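You operate a simulated robot arm through the tools that you are given. There is no shell and no other tool.

The job below is to be done with a simulated robot arm. You get a single attempt, and the scene is never put back.

Task
Tip what is left in the soil pack and the green scoop into the soil bin.
Fine: put both back empty and shut the bin; keep what pack and bin spill under a teaspoon, and what scoop and bin spill too. Set down upright: soil pack, green scoop.

The check looks at the end state, three seconds after you hand in, the way a careful person would. Anything else that was tipped, shoved, dropped, spilled or broken makes it a failure.

Robot
A 6-joint arm with a four-finger gripper, fixed in place. Base frame: the origin is at the foot of the arm, x ahead of it, y to its left, z up. Lengths are in m, angles in degrees, forces in N, time in s.
Its first joint turns from -166.0 to 166.0 degrees. Payload 3.43 kg.
Tool frame: the origin (TCP) lies between the finger pads and is the grasp point; the fingertips stand 0.03 m ahead of it; z points along the fingers, y is the line along which they close. The gripper opens to 0.12 m. The gripper's body begins 0.085 m behind the TCP.
Orientation is told as [roll, pitch, yaw] about the base's x, y, z axes, in that order, counted from this pose: with the fingers straight down and closing along the base's y, the tool's x points along the base's -x, its y along +y and its z along -z.

Tools
- The arm moves only by the tool step_arm. Its argument "steps" is one flat list of numbers, 7 for each row, row after row: the shift along the tool's x, y, z in m, then the turn, a rotation vector about the tool's x, y, z in degrees, then the closure, from 0 (fully open) to 1 (shut). In form: [x, y, z, wx, wy, wz, hand, x, y, z, wx, wy, wz, hand, ...]. A call has 1 to 20 rows; each row is the pose to reach, as a shift and turn from the pose commanded when the call began, along the tool's axes at that moment. Each row takes 0.2 s and may step no farther than 0.05 m and 8.6 degrees from the row before; otherwise, or with a gripper value out of range, the whole call is refused. Where a pose cannot be reached the arm comes as near as it can. A force on the tool above 90 N (or 10 N above the force at the start of the call, whichever is more), or a blocked arm, ends the call early, and 0.2 s more pass. Each finger halts on what it meets, pressing with about 39 N; the grip force reading is that of the motor and also rises with nothing between the fingers. The clock runs only during rows and for 0.2 s after the last one: add rows that repeat a pose to give the fingers time. The reply holds the time, the measured pose of the TCP, the force on the tool along the base axes, the opening and the grip force, in the units named above and with some noise, with the torque about the TCP (base axes, N m) and any sound that the robot's microphone picked up.
- Cameras (640 x 400 px; columns grow to the right, rows downward): "scene" is fixed at [0.4006, 0.5007, 1.6213]; the picture's right is [-0.03, -1.00, 0.00], its down [0.26, -0.01, -0.97] and it looks along [0.96, -0.03, 0.26] (base axes); focal length 214 px, centre (320, 200). "wrist" rides on the gripper at [0.071, -0.017, -0.121] in the tool frame; the picture's right is [0.23, 0.97, 0.00], its down [-0.81, 0.19, -0.55] and it looks along [-0.54, 0.13, 0.83] (tool axes); focal length 275 px, centre (320, 200). There is no depth. A picture from a camera that has moved, and an enlarged one, comes with that camera's place and axes in the base frame and with its lens.
- get_image(camera): a new picture of that camera. No time passes.
- zoom(camera, box): a new picture of the part [left, top, right, bottom] of that camera's present view, enlarged. No time passes.
- finish_job(): hands the job in; it is judged then, once.

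Nothing tells you positions but the pictures and the camera data. Unless the task says otherwise, let go and move clear before handing in.

The tools are called by a JSON object that holds its "api" and its "payload". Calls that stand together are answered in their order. step_arm: Moves the arm, as the interface text tells. Its arguments: {"type":"object","properties":{"steps":{"type":"array","items":{"type":"number"}}},"required":["steps"]} The other tools are called the same way: get_image (camera) takes a picture; zoom (camera, box) takes an enlarged picture of a part of a camera's view; finish_job () hands the job in.

At the start:

```text
clock: 0.0
position: [0.1028, 0.5141, 1.3513]
orientation: [0.2, 0.1, 0.0]
wrist_force: [0.8, 0.0, -0.1]
torque: [-0.02, 0.01, 0.01]
opening: 0.12
grasp_force: 0.0
```

scene: 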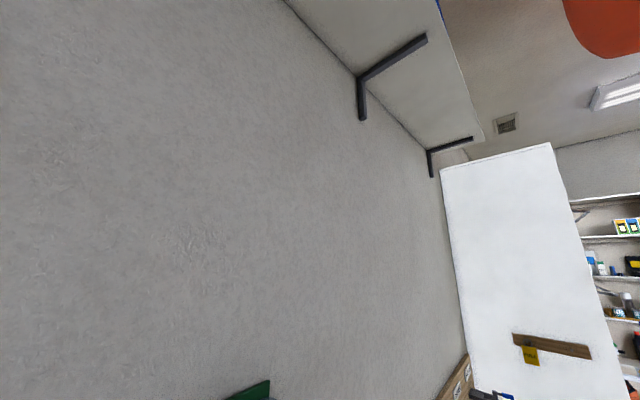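
wrist: 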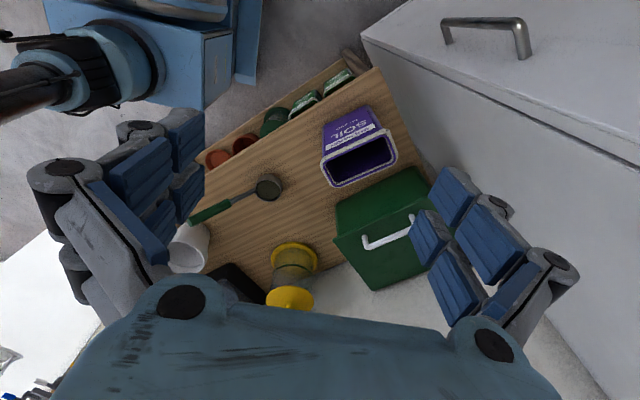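

The wrist view shows a wooden bench with a purple soil pack, a green box with a white handle (probably the bin), a scoop with a green handle, and some pots. I'll look closer before moving anything.

{"api": "zoom", "payload": {"camera": "wrist", "box": [160, 60, 460, 310]}}

{"api": "zoom", "payload": {"camera": "wrist", "box": [300, 80, 460, 300]}}

{"api": "zoom", "payload": {"camera": "wrist", "box": [160, 120, 340, 310]}}

{"api": "zoom", "payload": {"camera": "scene", "box": [400, 100, 640, 400]}}

```text
1.60 times, centred on (310, 185) of wrist
camera zoom: at [0.0328, 0.4968, 1.4727], right [-0.23, 0.97, 0.0], down [0.81, 0.19, 0.55], along [0.54, 0.13, -0.83], focal length 440 px, centre (336, 224)
```

zoom: 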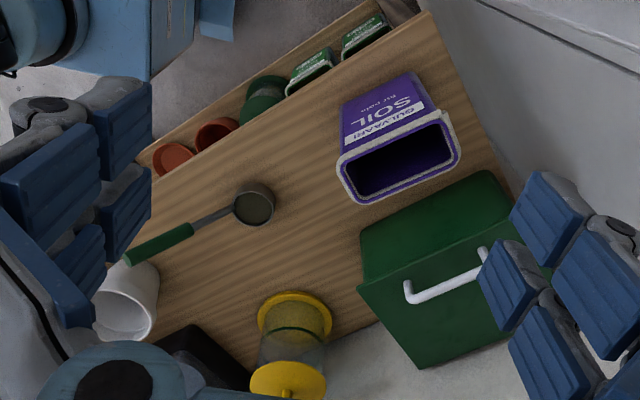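

```text
1.82 times, centred on (380, 190) of wrist
camera zoom: at [0.0328, 0.4968, 1.4727], right [-0.23, 0.97, 0.0], down [0.81, 0.19, 0.55], along [0.54, 0.13, -0.83], focal length 500 px, centre (211, 218)
```

zoom: 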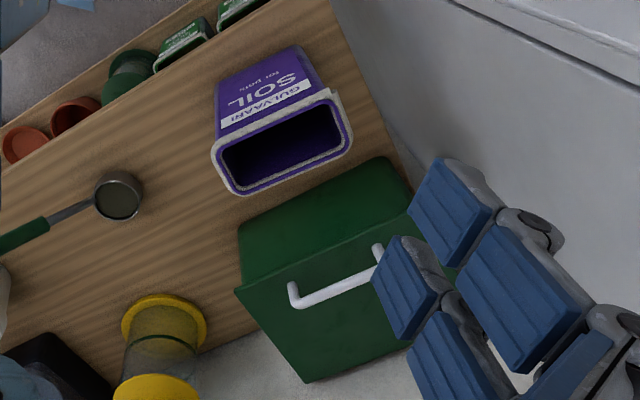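

```text
2.11 times, centred on (250, 215) of wrist
camera zoom: at [0.0328, 0.4968, 1.4727], right [-0.23, 0.97, 0.0], down [0.81, 0.19, 0.55], along [0.54, 0.13, -0.83], focal length 580 px, centre (467, 168)
```

zoom: 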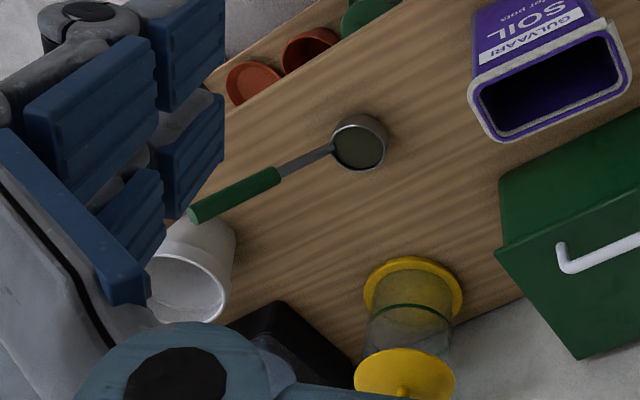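

```text
1.33 times, centred on (520, 250) of scene
camera zoom: at [0.4006, 0.5007, 1.6213], right [-0.03, -1.0, 0.0], down [0.26, -0.01, -0.97], along [0.96, -0.03, 0.26], focal length 286 px, centre (53, 133)
```

zoom: 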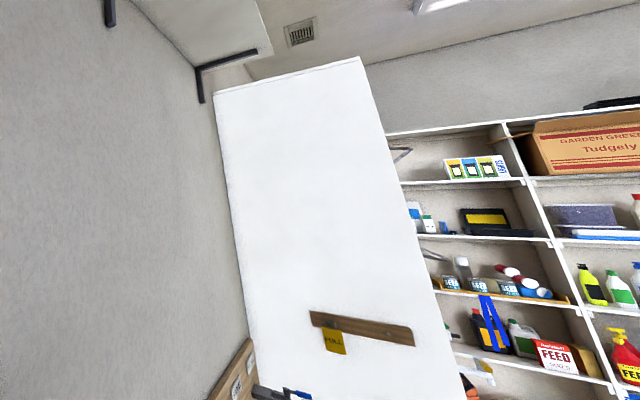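

Bench, pack, bin and scoop are in view, but I have no depth yet. I'll shift the arm a little to -y and take a second picture to triangulate.

{"api": "step_arm", "payload": {"steps": [0, -0.03, 0, 0, 0, 0, 0, 0, -0.06, 0, 0, 0, 0, 0, 0, -0.09, 0, 0, 0, 0, 0, 0, -0.12, 0, 0, 0, 0, 0, 0, -0.15, 0, 0, 0, 0, 0, 0, -0.15, 0, 0, 0, 0, 0]}}

{"api": "get_image", "payload": {"camera": "wrist"}}

{"api": "get_image", "payload": {"camera": "scene"}}

```text
clock: 1.4
position: [0.0876, 0.3639, 1.352]
orientation: [0.2, -0.6, 0.1]
wrist_force: [-0.4, -1.0, -0.6]
torque: [0.02, -0.01, 0.0]
opening: 0.1198
grasp_force: 0.0
```

```text
taken
camera wrist: at [0.016, 0.3457, 1.4718], right [-0.23, 0.97, 0.0], down [0.81, 0.19, 0.56], along [0.55, 0.13, -0.83], focal length 275 px, centre (320, 200)
```

wrist: 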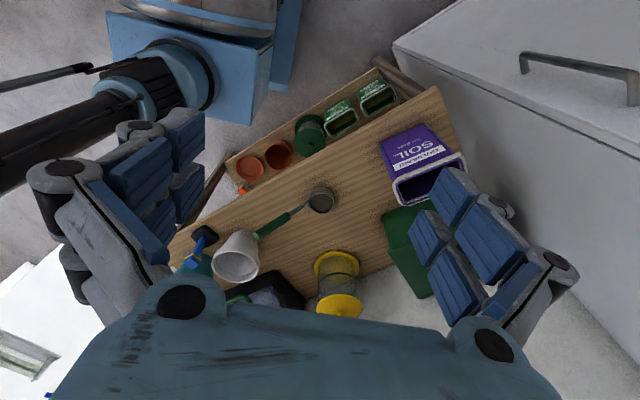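

```text
taken
```

scene: 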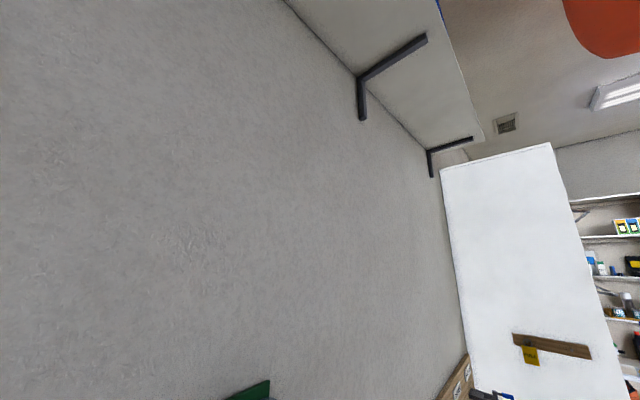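

From the two views I put the scoop bowl near (0.45, 0.45, 0.81) and the pack rim near z≈1.03. There is a tall white cabinet at +y. I'll move forward over the bench and look from more angles.

{"api": "step_arm", "payload": {"steps": [-0.03, 0.02, 0, 0, 0, 0, 0, -0.06, 0.04, 0, 0, 0, 0, 0, -0.09, 0.06, 0, 0, 0, 0, 0, -0.12, 0.08, 0, 0, 0, 0, 0, -0.12, 0.08, 0, 0, 0, 0, 0]}}

{"api": "get_image", "payload": {"camera": "wrist"}}

```text
clock: 2.6
position: [0.2075, 0.4436, 1.3532]
orientation: [0.3, -0.5, 0.1]
wrist_force: [-0.7, 0.3, 0.7]
torque: [0.03, -0.01, 0.01]
opening: 0.1199
grasp_force: 0.1
```

```text
taken
camera wrist: at [0.1361, 0.4254, 1.4728], right [-0.23, 0.97, 0.0], down [0.81, 0.19, 0.56], along [0.55, 0.13, -0.83], focal length 275 px, centre (320, 200)
```

wrist: 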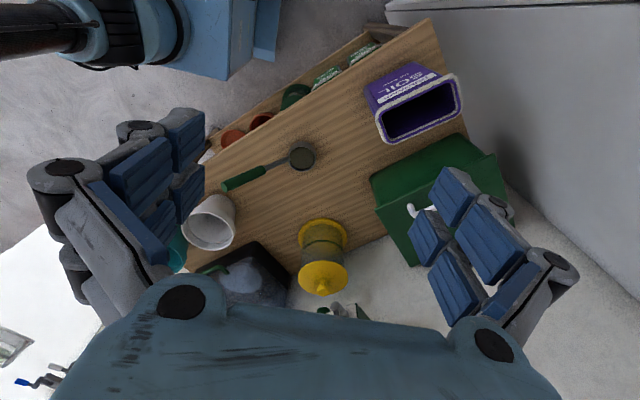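

The bench sits at roughly 42° yaw, with its front edge about 0.5 m from the base. I'll turn the wrist to face the bench squarely and move slightly outward to get a clear view of the bin.

{"api": "step_arm", "payload": {"steps": [-0.018, 0.017, 0, 0, 0, -7, 0, -0.037, 0.033, 0, 0, 0, -14, 0, -0.056, 0.05, 0, 0, 0, -21, 0, -0.075, 0.066, 0, 0, 0, -28, 0, -0.075, 0.066, 0, 0, 0, -28, 0]}}

{"api": "get_image", "payload": {"camera": "wrist"}}

{"api": "get_image", "payload": {"camera": "scene"}}

```text
clock: 3.8
position: [0.2825, 0.5098, 1.3539]
orientation: [-0.1, -0.5, 28.1]
wrist_force: [0.2, 0.2, 0.2]
torque: [-0.03, 0.01, 0.02]
opening: 0.1202
grasp_force: 0.0
```

```text
taken
camera wrist: at [0.2269, 0.4616, 1.474], right [-0.66, 0.75, 0.0], down [0.62, 0.55, 0.56], along [0.42, 0.37, -0.83], focal length 275 px, centre (320, 200)
```

wrist: 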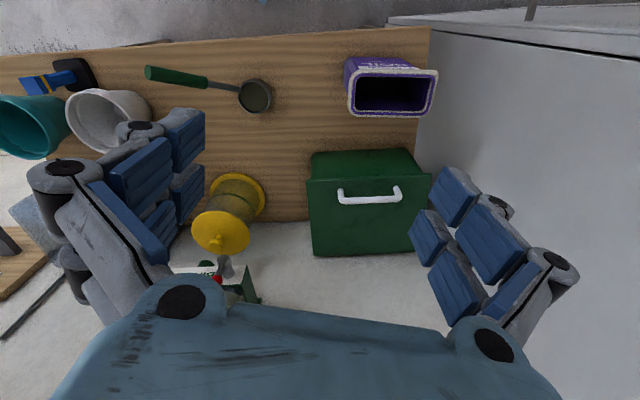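

```text
taken
```

scene: 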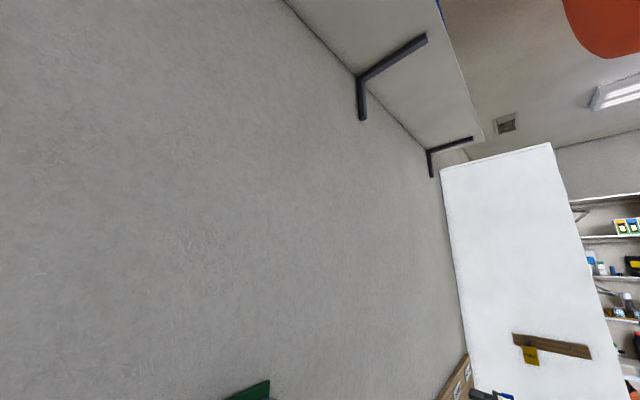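

This view is square to the bench: the bin is back right with a lid and white bar handle, the pack stands in front of it, and the scoop lies to the left. I'll zoom in on each for detail.

{"api": "zoom", "payload": {"camera": "wrist", "box": [290, 130, 450, 270]}}

{"api": "zoom", "payload": {"camera": "wrist", "box": [330, 40, 450, 130]}}

{"api": "zoom", "payload": {"camera": "wrist", "box": [130, 40, 290, 140]}}

```text
2.86 times, centred on (370, 200) of wrist
camera zoom: at [0.2269, 0.4616, 1.474], right [-0.66, 0.75, 0.0], down [0.62, 0.55, 0.56], along [0.42, 0.37, -0.83], focal length 786 px, centre (177, 200)
```

zoom: 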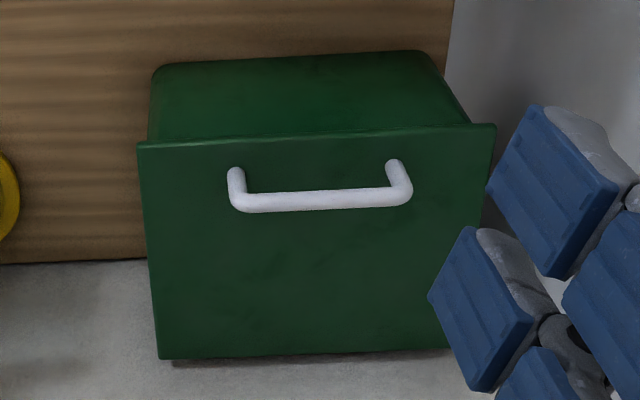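

```text
4.44 times, centred on (390, 85) of wrist
camera zoom: at [0.2269, 0.4616, 1.474], right [-0.66, 0.75, 0.0], down [0.62, 0.55, 0.56], along [0.42, 0.37, -0.83], focal length 1224 px, centre (9, 711)
```

zoom: 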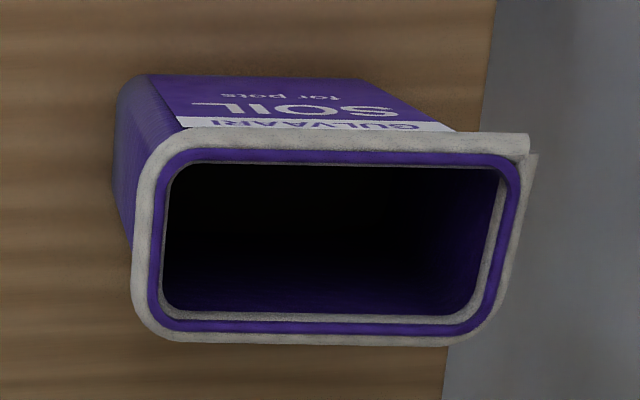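

```text
4.00 times, centred on (210, 90) of wrist
camera zoom: at [0.2269, 0.4616, 1.474], right [-0.66, 0.75, 0.0], down [0.62, 0.55, 0.56], along [0.42, 0.37, -0.83], focal length 1101 px, centre (760, 640)
```

zoom: 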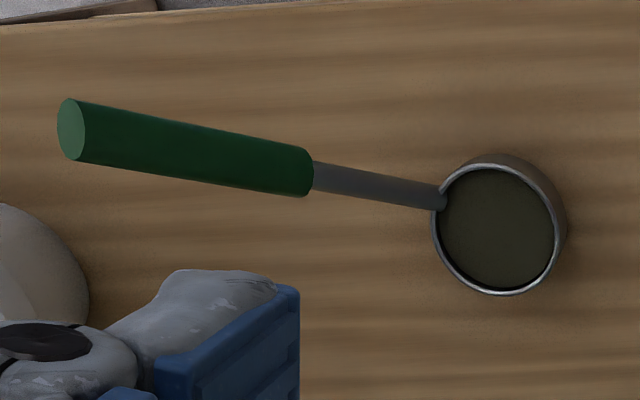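

The bin lid top is at about z≈0.97, U≈0.77–0.99, V≈0.12–0.38 in a frame turned 45°, with its handle near the front edge, so it should hinge at the back. I'll turn the gripper so the fingers close along U (across the bar) and move nearer.

{"api": "step_arm", "payload": {"steps": [-0.0136, 0.0088, 0.0056, 0, 0, 8.1, 0, -0.0272, 0.0176, 0.0111, 0, 0, 16.2, 0, -0.0408, 0.0263, 0.0167, 0, 0, 24.3, 0, -0.0544, 0.0351, 0.0222, 0, 0, 32.4, 0, -0.0679, 0.0439, 0.0278, 0, 0, 40.6, 0, -0.0815, 0.0527, 0.0333, 0, 0, 48.7, 0, -0.0951, 0.0614, 0.0389, 0, 0, 56.8, 0, -0.1087, 0.0702, 0.0444, 0, 0, 64.9, 0, -0.1223, 0.079, 0.05, 0, 0, 73.1, 0, -0.1223, 0.079, 0.05, 0, 0, 73.1, 0]}}

{"api": "get_image", "payload": {"camera": "wrist"}}

{"api": "get_image", "payload": {"camera": "scene"}}

```text
clock: 6.0
position: [0.3534, 0.6388, 1.3047]
orientation: [0.6, -0.2, -45.0]
wrist_force: [-0.2, -0.1, -0.4]
torque: [-0.03, -0.01, -0.01]
opening: 0.12
grasp_force: 0.1
```

```text
taken
camera wrist: at [0.2902, 0.6765, 1.4258], right [0.53, 0.85, 0.01], down [0.7, -0.44, 0.56], along [0.48, -0.29, -0.83], focal length 275 px, centre (320, 200)
```

wrist: 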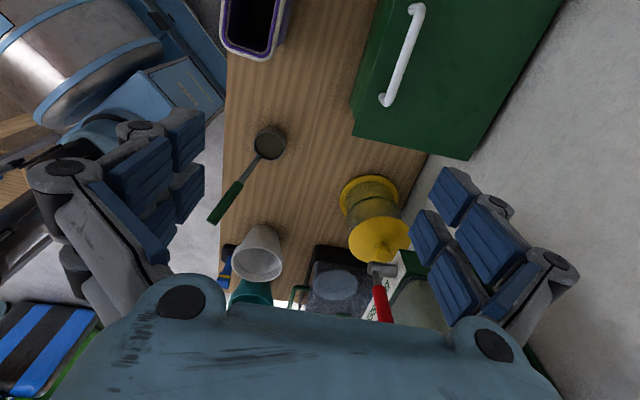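

```text
taken
```

scene: 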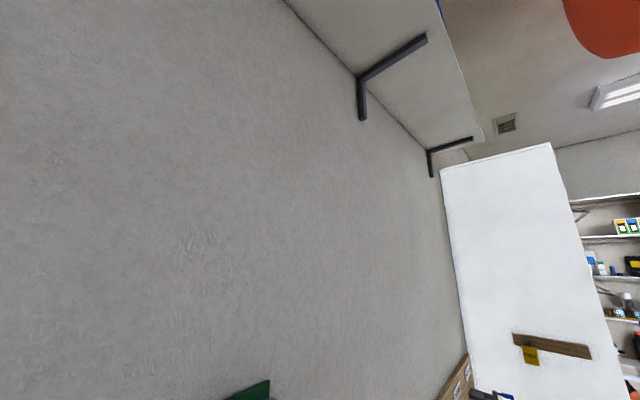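

The handle bar triangulates to about U=0.803, V=0.25, z=1.01. Before using it I'll check how much room there is behind the bin.

{"api": "zoom", "payload": {"camera": "wrist", "box": [330, 0, 640, 200]}}

{"api": "zoom", "payload": {"camera": "wrist", "box": [200, 0, 520, 310]}}

{"api": "zoom", "payload": {"camera": "scene", "box": [180, 280, 520, 400]}}

```text
2.00 times, centred on (485, 100) of wrist
camera zoom: at [0.2902, 0.6765, 1.4258], right [0.53, 0.85, 0.01], down [0.7, -0.44, 0.56], along [0.48, -0.29, -0.83], focal length 551 px, centre (-10, 400)
```

zoom: 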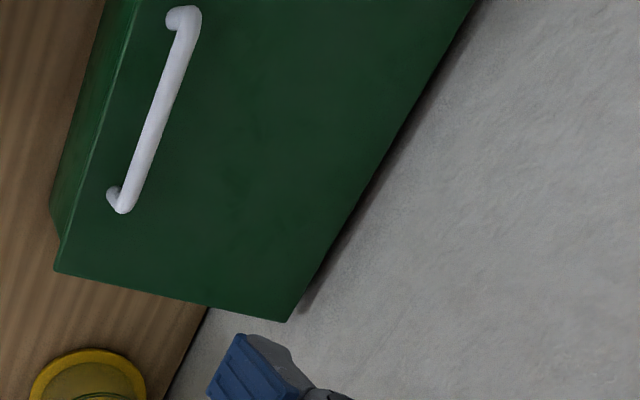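

```text
1.29 times, centred on (360, 155) of wrist
camera zoom: at [0.2902, 0.6765, 1.4258], right [0.53, 0.85, 0.01], down [0.7, -0.44, 0.56], along [0.48, -0.29, -0.83], focal length 355 px, centre (268, 258)
```

zoom: 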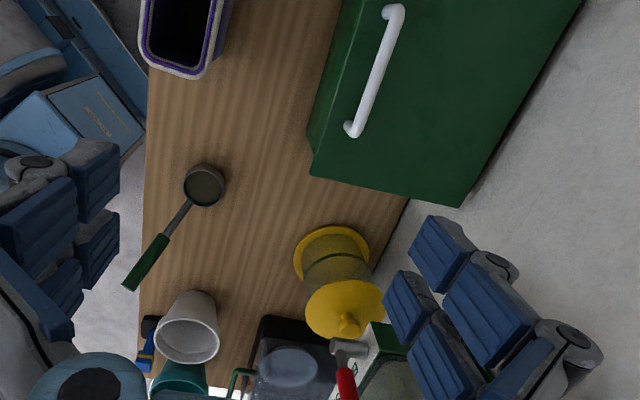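

```text
1.88 times, centred on (350, 340) of scene
camera zoom: at [0.4006, 0.5007, 1.6213], right [-0.03, -1.0, 0.0], down [0.26, -0.01, -0.97], along [0.96, -0.03, 0.26], focal length 404 px, centre (264, -64)
```

zoom: 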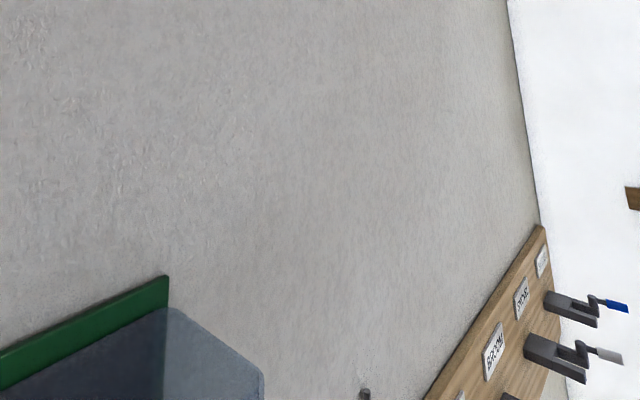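

The enlarged picture can show a little beyond the normal frame, so I'll use that at the bottom edge of the scene camera to look down towards the bench and wall.

{"api": "zoom", "payload": {"camera": "scene", "box": [0, 396, 640, 400]}}

{"api": "zoom", "payload": {"camera": "wrist", "box": [0, 0, 640, 4]}}

{"api": "zoom", "payload": {"camera": "wrist", "box": [630, 0, 640, 400]}}

```text
1.00 times, centred on (320, 398) of scene (not enlarged: the box is as wide or as high as the picture)
camera zoom: at [0.4006, 0.5007, 1.6213], right [-0.03, -1.0, 0.0], down [0.26, -0.01, -0.97], along [0.96, -0.03, 0.26], focal length 214 px, centre (320, 2)
```

zoom: 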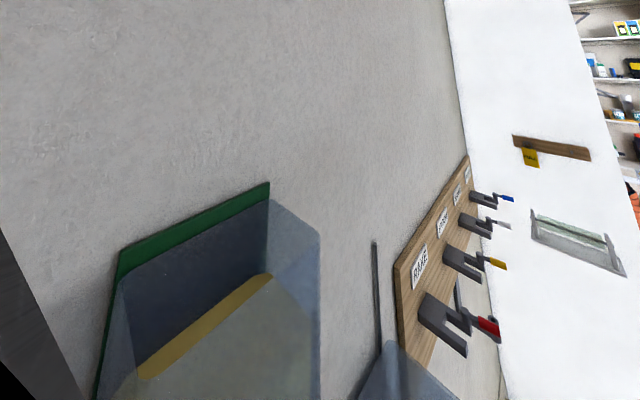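

```text
1.00 times, centred on (320, 2) of wrist (not enlarged: the box is as wide or as high as the picture)
camera zoom: at [0.2902, 0.6765, 1.4258], right [0.53, 0.85, 0.01], down [0.7, -0.44, 0.56], along [0.48, -0.29, -0.83], focal length 275 px, centre (320, 398)
```

zoom: 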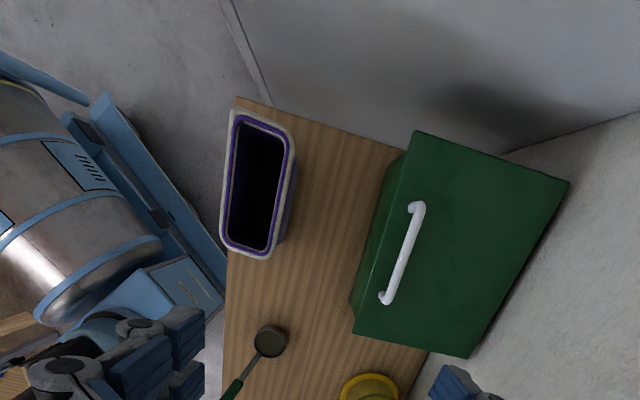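

```text
1.00 times, centred on (635, 200) of wrist (not enlarged: the box is as wide or as high as the picture)
camera zoom: at [0.2902, 0.6765, 1.4258], right [0.53, 0.85, 0.01], down [0.7, -0.44, 0.56], along [0.48, -0.29, -0.83], focal length 275 px, centre (5, 200)
```

zoom: 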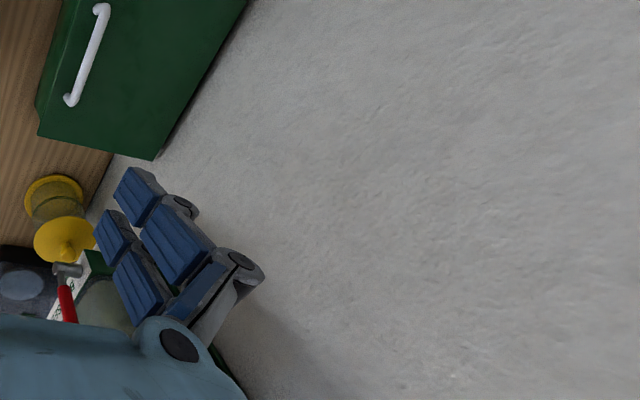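

The extended views help: the wall is right behind the bin and a fridge side is at V≈0.45. There is also some transparent wall-mounted thing to the right at about z≈1.4, so I'll look further around to understand it.

{"api": "zoom", "payload": {"camera": "scene", "box": [0, 560, 640, 600]}}

{"api": "zoom", "payload": {"camera": "wrist", "box": [0, 396, 640, 400]}}

{"api": "zoom", "payload": {"camera": "scene", "box": [0, 0, 4, 400]}}

```text
refused: 560 is not a number from 0 to 400
```

```text
1.00 times, centred on (320, 398) of wrist (not enlarged: the box is as wide or as high as the picture)
camera zoom: at [0.2902, 0.6765, 1.4258], right [0.53, 0.85, 0.01], down [0.7, -0.44, 0.56], along [0.48, -0.29, -0.83], focal length 275 px, centre (320, 2)
```

zoom: 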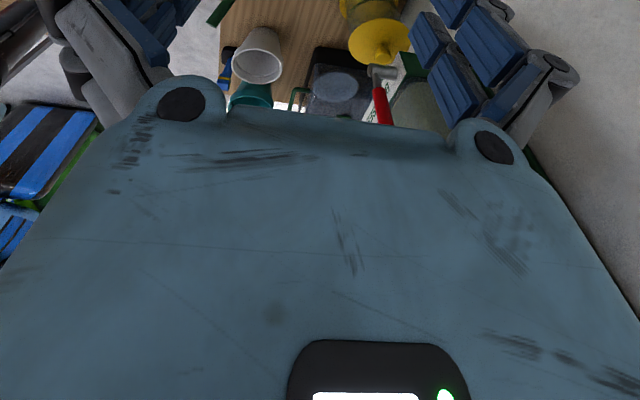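

```text
1.00 times, centred on (2, 200) of scene (not enlarged: the box is as wide or as high as the picture)
camera zoom: at [0.4006, 0.5007, 1.6213], right [-0.03, -1.0, 0.0], down [0.26, -0.01, -0.97], along [0.96, -0.03, 0.26], focal length 214 px, centre (638, 200)
```

zoom: 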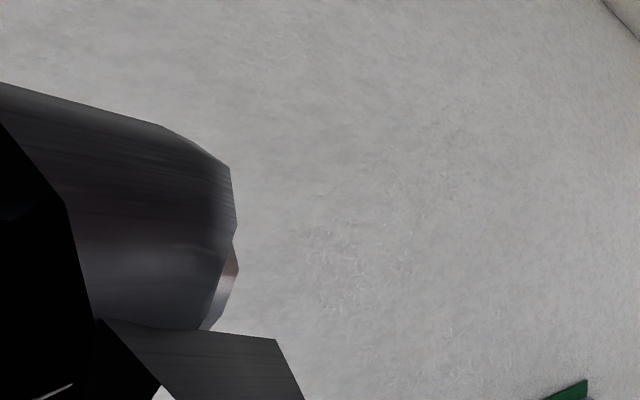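

The wall is about U≈1.02, directly behind the bench, and a clear box hangs on it at V≈−0.2..0.02 above z≈1.0. I'll look closely at the lid's edges for a hinge before touching it.

{"api": "zoom", "payload": {"camera": "wrist", "box": [440, 80, 520, 170]}}

{"api": "zoom", "payload": {"camera": "wrist", "box": [340, 60, 440, 160]}}

{"api": "zoom", "payload": {"camera": "wrist", "box": [330, 0, 600, 30]}}

```text
4.44 times, centred on (480, 125) of wrist
camera zoom: at [0.2902, 0.6765, 1.4258], right [0.53, 0.85, 0.01], down [0.7, -0.44, 0.56], along [0.48, -0.29, -0.83], focal length 1224 px, centre (-391, 533)
```

zoom: 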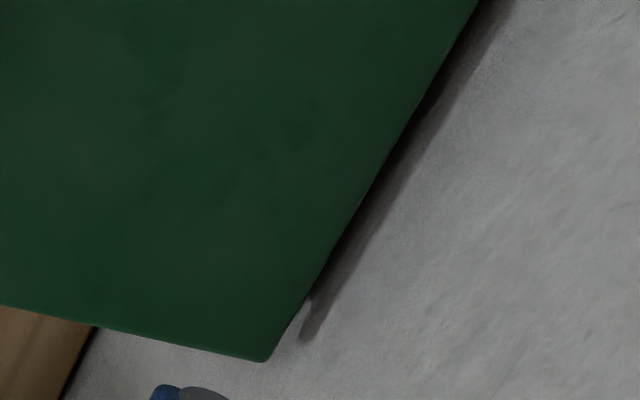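

```text
4.00 times, centred on (390, 110) of wrist
camera zoom: at [0.2902, 0.6765, 1.4258], right [0.53, 0.85, 0.01], down [0.7, -0.44, 0.56], along [0.48, -0.29, -0.83], focal length 1101 px, centre (40, 560)
```

zoom: 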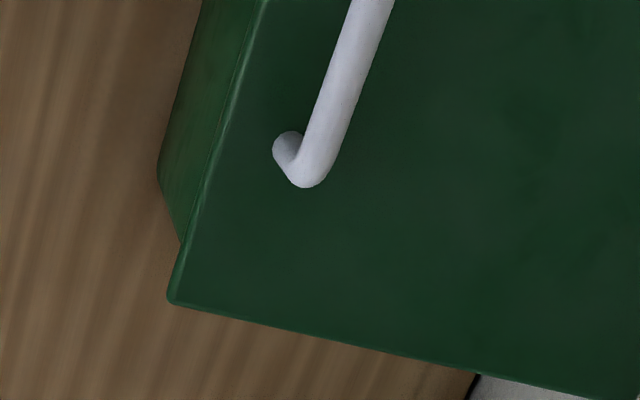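

```text
2.37 times, centred on (465, 15) of wrist
camera zoom: at [0.2902, 0.6765, 1.4258], right [0.53, 0.85, 0.01], down [0.7, -0.44, 0.56], along [0.48, -0.29, -0.83], focal length 652 px, centre (-24, 638)
```

zoom: 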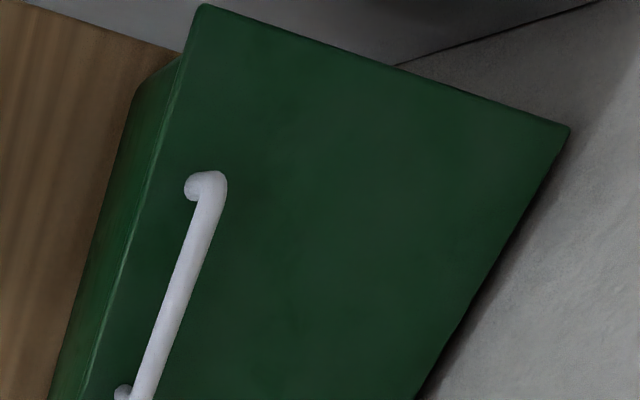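

No hinge hardware is visible, but the handle near the front edge suggests a rear hinge. I'll tilt the tool 45° outward, half close the fingers and hover about 10 cm short of the handle bar.

{"api": "step_arm", "payload": {"steps": [0.008, 0.005, 0.037, -7.5, 0, 0, 0.1, 0.016, 0.01, 0.074, -15, 0, 0, 0.2, 0.024, 0.015, 0.111, -22.5, 0, 0, 0.3, 0.032, 0.02, 0.148, -30, 0, 0, 0.4, 0.04, 0.025, 0.185, -37.5, 0, 0, 0.5, 0.048, 0.03, 0.222, -45, 0, 0, 0.583, 0.048, 0.03, 0.222, -45, 0, 0, 0.583]}}

{"api": "get_image", "payload": {"camera": "wrist"}}

{"api": "zoom", "payload": {"camera": "wrist", "box": [0, 0, 640, 4]}}

{"api": "zoom", "payload": {"camera": "scene", "box": [0, 396, 640, 400]}}

```text
clock: 7.6
position: [0.3403, 0.6935, 1.082]
orientation: [45.5, -0.2, -45.0]
wrist_force: [-1.7, -0.1, 0.0]
torque: [0.04, 0.03, 0.01]
opening: 0.05
grasp_force: 0.0
```

```text
taken
camera wrist: at [0.2208, 0.6753, 1.1555], right [0.32, 0.65, 0.69], down [0.39, -0.76, 0.53], along [0.87, 0.1, -0.49], focal length 275 px, centre (320, 200)
```

wrist: 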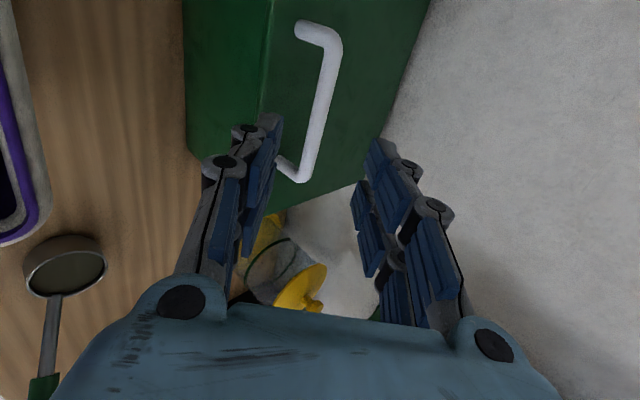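

```text
1.00 times, centred on (320, 2) of wrist (not enlarged: the box is as wide or as high as the picture)
camera zoom: at [0.2208, 0.6753, 1.1555], right [0.32, 0.65, 0.69], down [0.39, -0.76, 0.53], along [0.87, 0.1, -0.49], focal length 275 px, centre (320, 398)
```

zoom: 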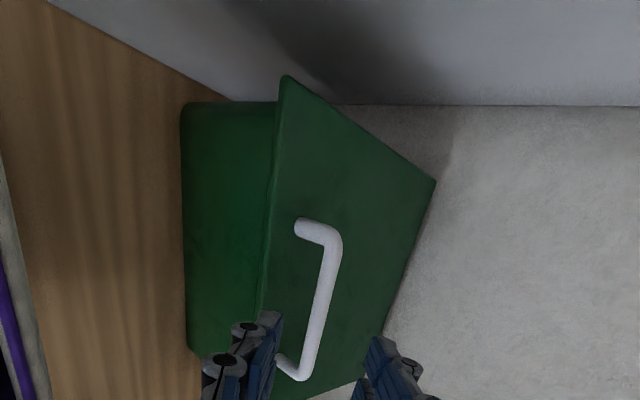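

```text
1.00 times, centred on (320, 398) of scene (not enlarged: the box is as wide or as high as the picture)
camera zoom: at [0.4006, 0.5007, 1.6213], right [-0.03, -1.0, 0.0], down [0.26, -0.01, -0.97], along [0.96, -0.03, 0.26], focal length 214 px, centre (320, 2)
```

zoom: 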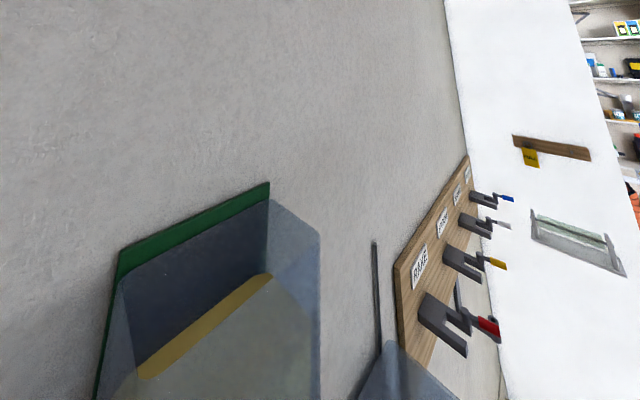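

The bar lines up within a few millimetres of the tool axis. I'll advance to straddle the bar, leaving it a little ahead of the pad centre so the tips stay off the lid.

{"api": "step_arm", "payload": {"steps": [0, -0.001, 0.025, 0, 0, 0, 0.583, 0, -0.002, 0.05, 0, 0, 0, 0.583, 0, -0.003, 0.07, 0, 0, 0, 0.583, 0, -0.003, 0.085, 0, 0, 0, 0.583, 0, -0.003, 0.085, 0, 0, 0, 0.583]}}

{"api": "get_image", "payload": {"camera": "wrist"}}

{"api": "zoom", "payload": {"camera": "wrist", "box": [220, 60, 440, 260]}}

```text
clock: 8.8
position: [0.3853, 0.7353, 1.0206]
orientation: [45.6, -0.1, -45.0]
wrist_force: [0.0, 0.4, -0.2]
torque: [-0.01, 0.0, 0.02]
opening: 0.0501
grasp_force: 0.1
```

```text
taken
camera wrist: at [0.2651, 0.7168, 1.0937], right [0.32, 0.65, 0.69], down [0.39, -0.76, 0.53], along [0.87, 0.1, -0.49], focal length 275 px, centre (320, 200)
```

wrist: 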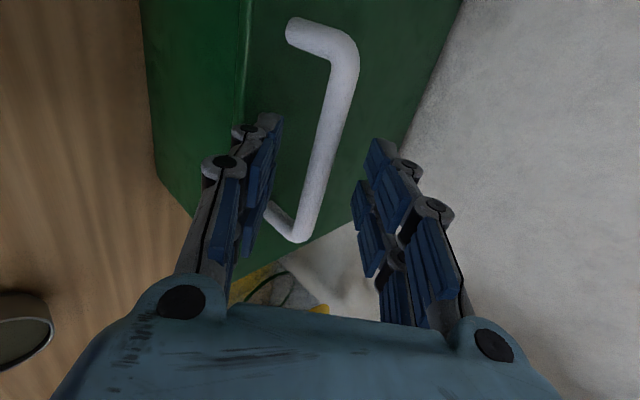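

```text
2.00 times, centred on (330, 160) of wrist
camera zoom: at [0.2651, 0.7168, 1.0937], right [0.32, 0.65, 0.69], down [0.39, -0.76, 0.53], along [0.87, 0.1, -0.49], focal length 551 px, centre (300, 280)
```

zoom: 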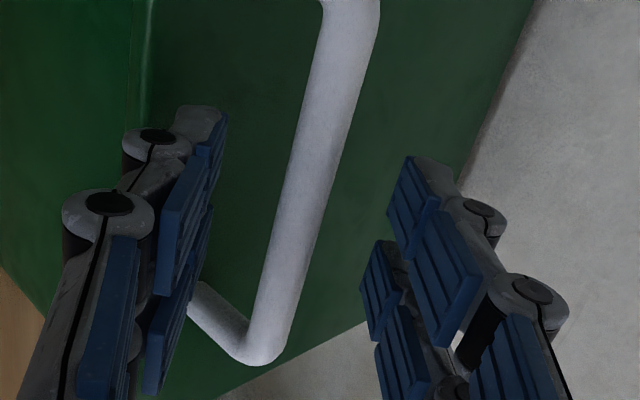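

The bar is between the fingers. I'll close on it now.

{"api": "step_arm", "payload": {"steps": [0, 0, 0, 0, 0, 0, 0.75, 0, 0, 0, 0, 0, 0, 0.9, 0, 0, 0, 0, 0, 0, 1, 0, 0, 0, 0, 0, 0, 1]}}

{"api": "get_image", "payload": {"camera": "wrist"}}

```text
clock: 9.8
position: [0.3833, 0.7343, 1.0222]
orientation: [45.5, -0.3, -44.9]
wrist_force: [-2.3, -0.6, -0.8]
torque: [0.77, 0.94, -1.15]
opening: 0.0138
grasp_force: 44.6
```

```text
taken
camera wrist: at [0.2649, 0.7167, 1.0939], right [0.32, 0.65, 0.69], down [0.39, -0.76, 0.53], along [0.86, 0.1, -0.49], focal length 275 px, centre (320, 200)
```

wrist: 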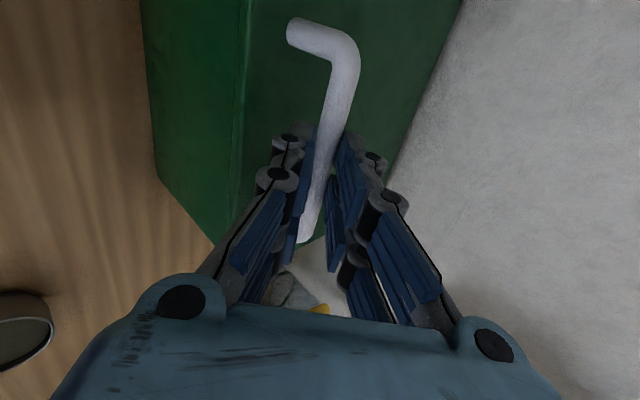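

I have a firm grip on the bar (opening 13.8 mm). I'll lift a small arc of about 10° about the assumed rear hinge and watch the forces.

{"api": "step_arm", "payload": {"steps": [0, 0.0072, -0.004, 0, 0, 0, 1, 0, 0.0145, -0.0079, 0, 0, 0, 1, 0, 0.022, -0.0113, 0, 0, 0, 1, 0, 0.0296, -0.0145, 0, 0, 0, 1, 0, 0.0296, -0.0145, 0, 0, 0, 1]}}

{"api": "get_image", "payload": {"camera": "wrist"}}

{"api": "zoom", "payload": {"camera": "wrist", "box": [0, 0, 640, 4]}}

```text
clock: 11.0
position: [0.3915, 0.7438, 1.0529]
orientation: [45.5, -0.1, -45.1]
wrist_force: [7.0, -0.5, -3.0]
torque: [0.54, 0.54, -1.66]
opening: 0.014
grasp_force: 45.0
```

```text
taken
camera wrist: at [0.2725, 0.7245, 1.1258], right [0.32, 0.65, 0.69], down [0.39, -0.76, 0.53], along [0.87, 0.1, -0.49], focal length 275 px, centre (320, 200)
```

wrist: 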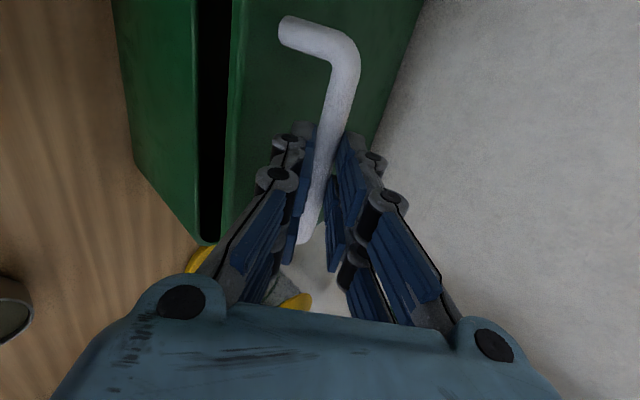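

```text
1.00 times, centred on (320, 2) of wrist (not enlarged: the box is as wide or as high as the picture)
camera zoom: at [0.2725, 0.7245, 1.1258], right [0.32, 0.65, 0.69], down [0.39, -0.76, 0.53], along [0.87, 0.1, -0.49], focal length 275 px, centre (320, 398)
```

zoom: 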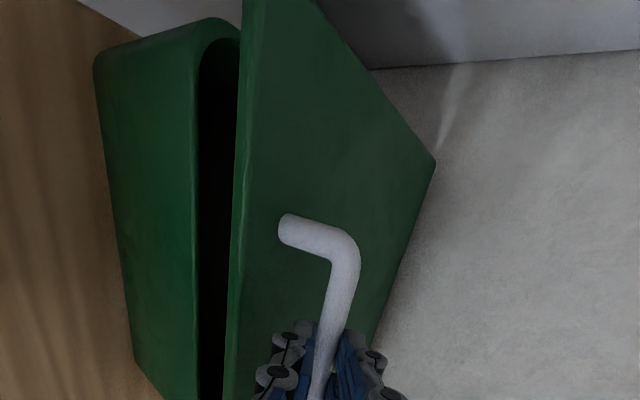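

The lid swings on a rear hinge with small forces. I'll continue along the arc to about 45–50°.

{"api": "step_arm", "payload": {"steps": [0, 0.0157, -0.0052, 0, 0, 0, 1, 0, 0.0317, -0.0091, 0, 0, 0, 1, 0, 0.048, -0.0116, 0, 0, 0, 1, 0, 0.0645, -0.0125, 0, 0, 0, 1, 0, 0.0809, -0.0121, 0, 0, 0, 1, 0, 0.0974, -0.0103, 0, 0, 0, 1, 0, 0.1136, -0.007, 0, 0, 0, 1, 0, 0.1136, -0.007, 0, 0, 0, 1]}}

{"api": "get_image", "payload": {"camera": "wrist"}}

{"api": "zoom", "payload": {"camera": "wrist", "box": [0, 0, 640, 4]}}

{"api": "zoom", "payload": {"camera": "scene", "box": [0, 396, 640, 400]}}

```text
clock: 12.8
position: [0.4424, 0.7951, 1.138]
orientation: [45.5, -0.1, -45.0]
wrist_force: [-2.6, 0.0, 1.6]
torque: [0.46, 0.56, -1.42]
opening: 0.0136
grasp_force: 45.3
```

```text
taken
camera wrist: at [0.3244, 0.7765, 1.2113], right [0.32, 0.65, 0.69], down [0.39, -0.76, 0.53], along [0.87, 0.1, -0.49], focal length 275 px, centre (320, 200)
```

wrist: 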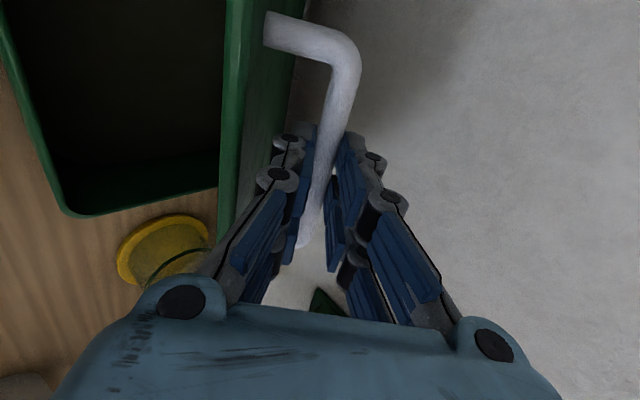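

```text
1.00 times, centred on (320, 2) of wrist (not enlarged: the box is as wide or as high as the picture)
camera zoom: at [0.3244, 0.7765, 1.2113], right [0.32, 0.65, 0.69], down [0.39, -0.76, 0.53], along [0.87, 0.1, -0.49], focal length 275 px, centre (320, 398)
```

zoom: 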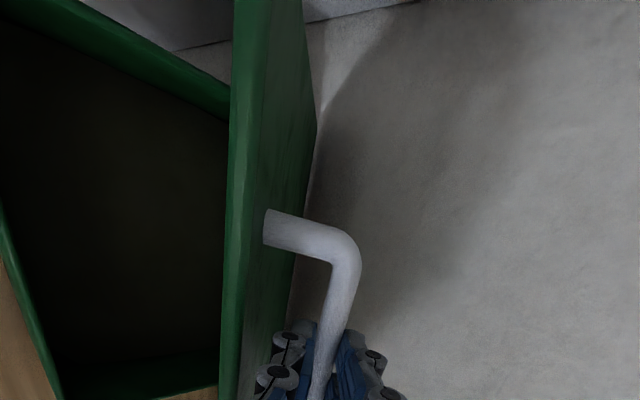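

```text
1.00 times, centred on (320, 398) of scene (not enlarged: the box is as wide or as high as the picture)
camera zoom: at [0.4006, 0.5007, 1.6213], right [-0.03, -1.0, 0.0], down [0.26, -0.01, -0.97], along [0.96, -0.03, 0.26], focal length 214 px, centre (320, 2)
```

zoom: 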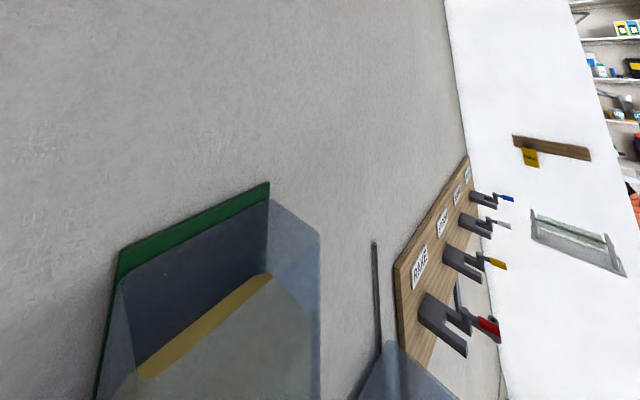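

The lid is at about 45° and the load is nearly nil. I'll test whether the hinge holds by opening the fingers slightly while still surrounding the bar.

{"api": "step_arm", "payload": {"steps": [0, 0, 0, 0, 0, 0, 0.85, 0, 0, 0, 0, 0, 0, 0.75, 0, 0, 0, 0, 0, 0, 0.7, 0, 0, 0, 0, 0, 0, 0.7, 0, 0, 0, 0, 0, 0, 0.7, 0, 0, 0, 0, 0, 0, 0.7]}}

{"api": "zoom", "payload": {"camera": "wrist", "box": [0, 0, 640, 4]}}

{"api": "get_image", "payload": {"camera": "wrist"}}

```text
clock: 14.2
position: [0.4433, 0.796, 1.1378]
orientation: [45.5, -0.2, -45.0]
wrist_force: [-0.1, 0.4, 0.2]
torque: [0.0, -0.03, 0.0]
opening: 0.0362
grasp_force: 0.1
```

```text
1.00 times, centred on (320, 2) of wrist (not enlarged: the box is as wide or as high as the picture)
camera zoom: at [0.3244, 0.7764, 1.211], right [0.32, 0.65, 0.69], down [0.39, -0.76, 0.53], along [0.87, 0.1, -0.49], focal length 275 px, centre (320, 398)
```

zoom: 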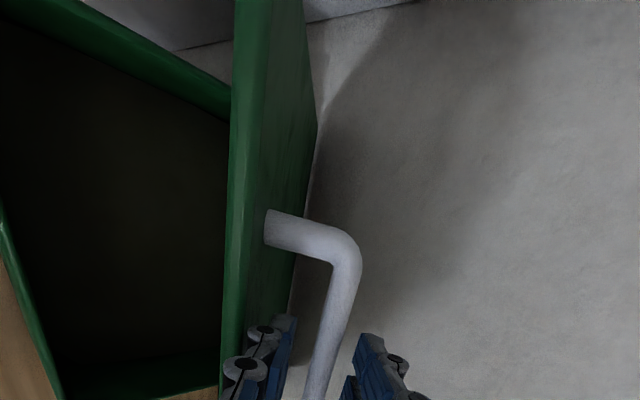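

```text
taken
camera wrist: at [0.3244, 0.7764, 1.211], right [0.32, 0.65, 0.69], down [0.39, -0.76, 0.53], along [0.87, 0.1, -0.49], focal length 275 px, centre (320, 200)
```

wrist: 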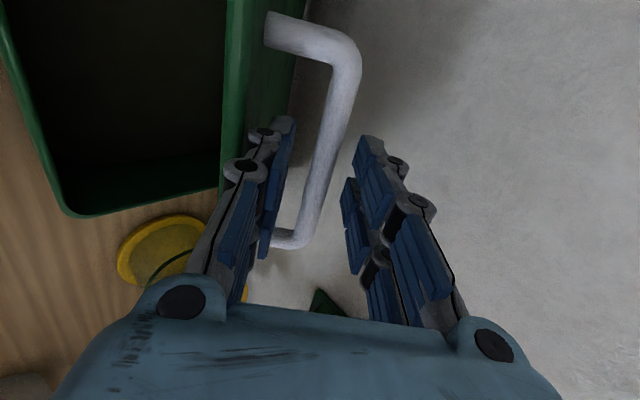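

The lid stays where it is left: the hinge has friction. I'll grip the bar again and bring it on to about 65°.

{"api": "step_arm", "payload": {"steps": [0, 0, 0, 0, 0, 0, 0.9, 0, 0, 0, 0, 0, 0, 1, 0, 0, 0, 0, 0, 0, 1, 0, 0.0079, 0.0022, 0, 0, 0, 1, 0, 0.0158, 0.0047, 0, 0, 0, 1, 0, 0.0235, 0.0075, 0, 0, 0, 1, 0, 0.0312, 0.0107, 0, 0, 0, 1, 0, 0.0386, 0.0143, 0, 0, 0, 1, 0, 0.0459, 0.0181, 0, 0, 0, 1, 0, 0.0531, 0.0222, 0, 0, 0, 1, 0, 0.0601, 0.0266, 0, 0, 0, 1, 0, 0.0601, 0.0266, 0, 0, 0, 1]}}

{"api": "get_image", "payload": {"camera": "wrist"}}

{"api": "zoom", "payload": {"camera": "wrist", "box": [0, 0, 640, 4]}}

```text
clock: 16.8
position: [0.4869, 0.8386, 1.1636]
orientation: [45.6, -0.2, -45.0]
wrist_force: [-4.1, -1.3, 14.6]
torque: [0.84, 0.53, -1.23]
opening: 0.0134
grasp_force: 45.1
```

```text
taken
camera wrist: at [0.3673, 0.8193, 1.2368], right [0.32, 0.65, 0.69], down [0.39, -0.76, 0.53], along [0.87, 0.1, -0.49], focal length 275 px, centre (320, 200)
```

wrist: 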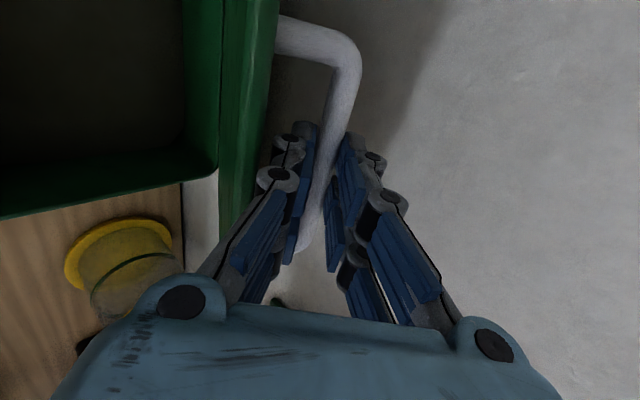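

```text
1.00 times, centred on (320, 2) of wrist (not enlarged: the box is as wide or as high as the picture)
camera zoom: at [0.3673, 0.8193, 1.2368], right [0.32, 0.65, 0.69], down [0.39, -0.76, 0.53], along [0.87, 0.1, -0.49], focal length 275 px, centre (320, 398)
```

zoom: 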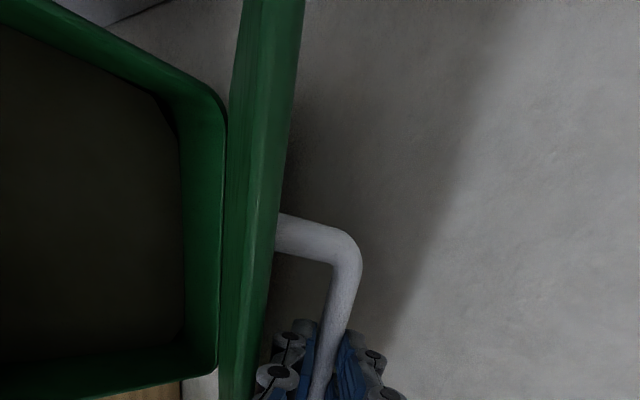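

The lid is near 65° and a radial force of about 15 N tells me the hinge is slightly further back than I assumed. I'll nudge it a bit more open while rotating the tool more upright, easing that force.

{"api": "step_arm", "payload": {"steps": [0, 0.0045, 0.002, 4, 0, 0, 1, 0, 0.009, 0.0043, 7.5, 0, 0, 1, 0, 0.0136, 0.0067, 11, 0, 0, 1, 0, 0.0182, 0.009, 15, 0, 0, 1, 0, 0.0182, 0.009, 15, 0, 0, 1]}}

{"api": "zoom", "payload": {"camera": "wrist", "box": [0, 0, 640, 4]}}

{"api": "get_image", "payload": {"camera": "wrist"}}

```text
clock: 18.0
position: [0.5006, 0.8516, 1.1702]
orientation: [30.4, -0.1, -45.1]
wrist_force: [-2.6, -0.1, 7.2]
torque: [0.75, 0.75, -1.1]
opening: 0.0134
grasp_force: 45.5
```

```text
1.00 times, centred on (320, 2) of wrist (not enlarged: the box is as wide or as high as the picture)
camera zoom: at [0.397, 0.8492, 1.2656], right [0.43, 0.76, 0.49], down [0.49, -0.65, 0.58], along [0.76, -0.01, -0.65], focal length 275 px, centre (320, 398)
```

zoom: 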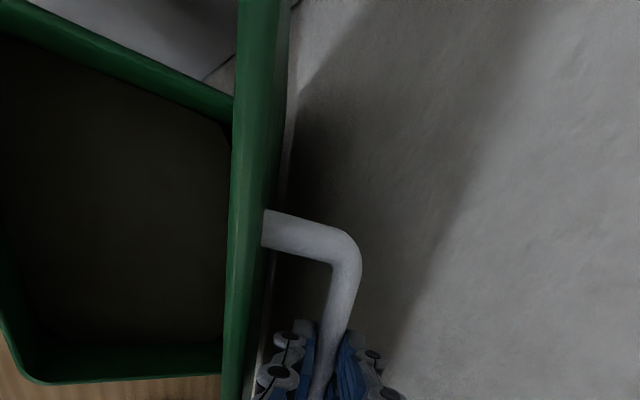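

```text
taken
camera wrist: at [0.397, 0.8492, 1.2656], right [0.43, 0.76, 0.49], down [0.49, -0.65, 0.58], along [0.76, -0.01, -0.65], focal length 275 px, centre (320, 200)
```

wrist: 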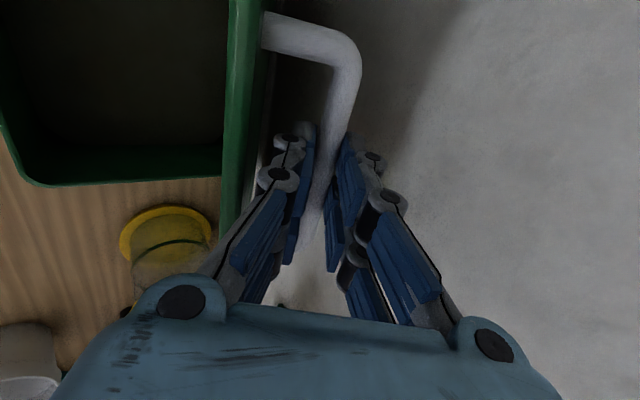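

The lid is at roughly 70° and should hold there. I'll release the bar and back straight out.

{"api": "step_arm", "payload": {"steps": [0, 0, 0, 0, 0, 0, 0.85, 0, 0, 0, 0, 0, 0, 0.72, 0, 0, 0, 0, 0, 0, 0.72, 0, 0, -0.02, 0, 0, 0, 0.72, 0, 0, -0.045, 0, 0, 0, 0.72, 0, 0, -0.07, 0, 0, 0, 0.72, 0, 0, -0.1, 0, 0, 0, 0.72, 0, 0, -0.1, 0, 0, 0, 0.72]}}

{"api": "zoom", "payload": {"camera": "wrist", "box": [0, 0, 640, 4]}}

{"api": "get_image", "payload": {"camera": "wrist"}}

```text
clock: 19.8
position: [0.4634, 0.8178, 1.2574]
orientation: [30.5, -0.2, -45.0]
wrist_force: [0.2, -0.6, 0.1]
torque: [0.01, 0.03, 0.0]
opening: 0.0338
grasp_force: 0.0
```

```text
1.00 times, centred on (320, 2) of wrist (not enlarged: the box is as wide or as high as the picture)
camera zoom: at [0.3589, 0.8152, 1.3523], right [0.43, 0.76, 0.49], down [0.49, -0.65, 0.58], along [0.76, -0.01, -0.65], focal length 275 px, centre (320, 398)
```

zoom: 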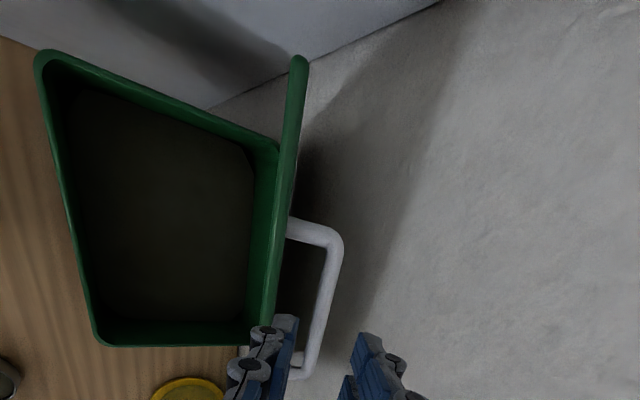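

```text
taken
camera wrist: at [0.3589, 0.8152, 1.3523], right [0.43, 0.76, 0.49], down [0.49, -0.65, 0.58], along [0.76, -0.01, -0.65], focal length 275 px, centre (320, 200)
```

wrist: 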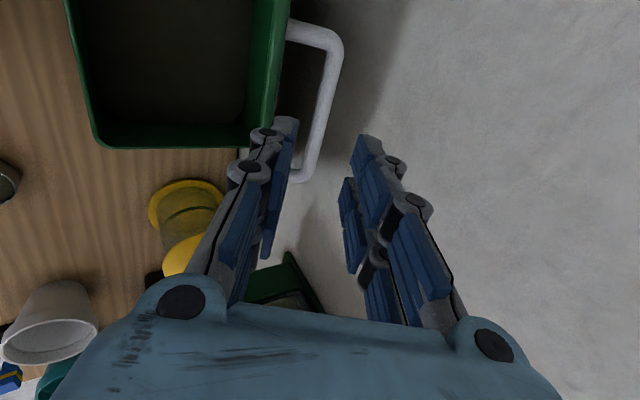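

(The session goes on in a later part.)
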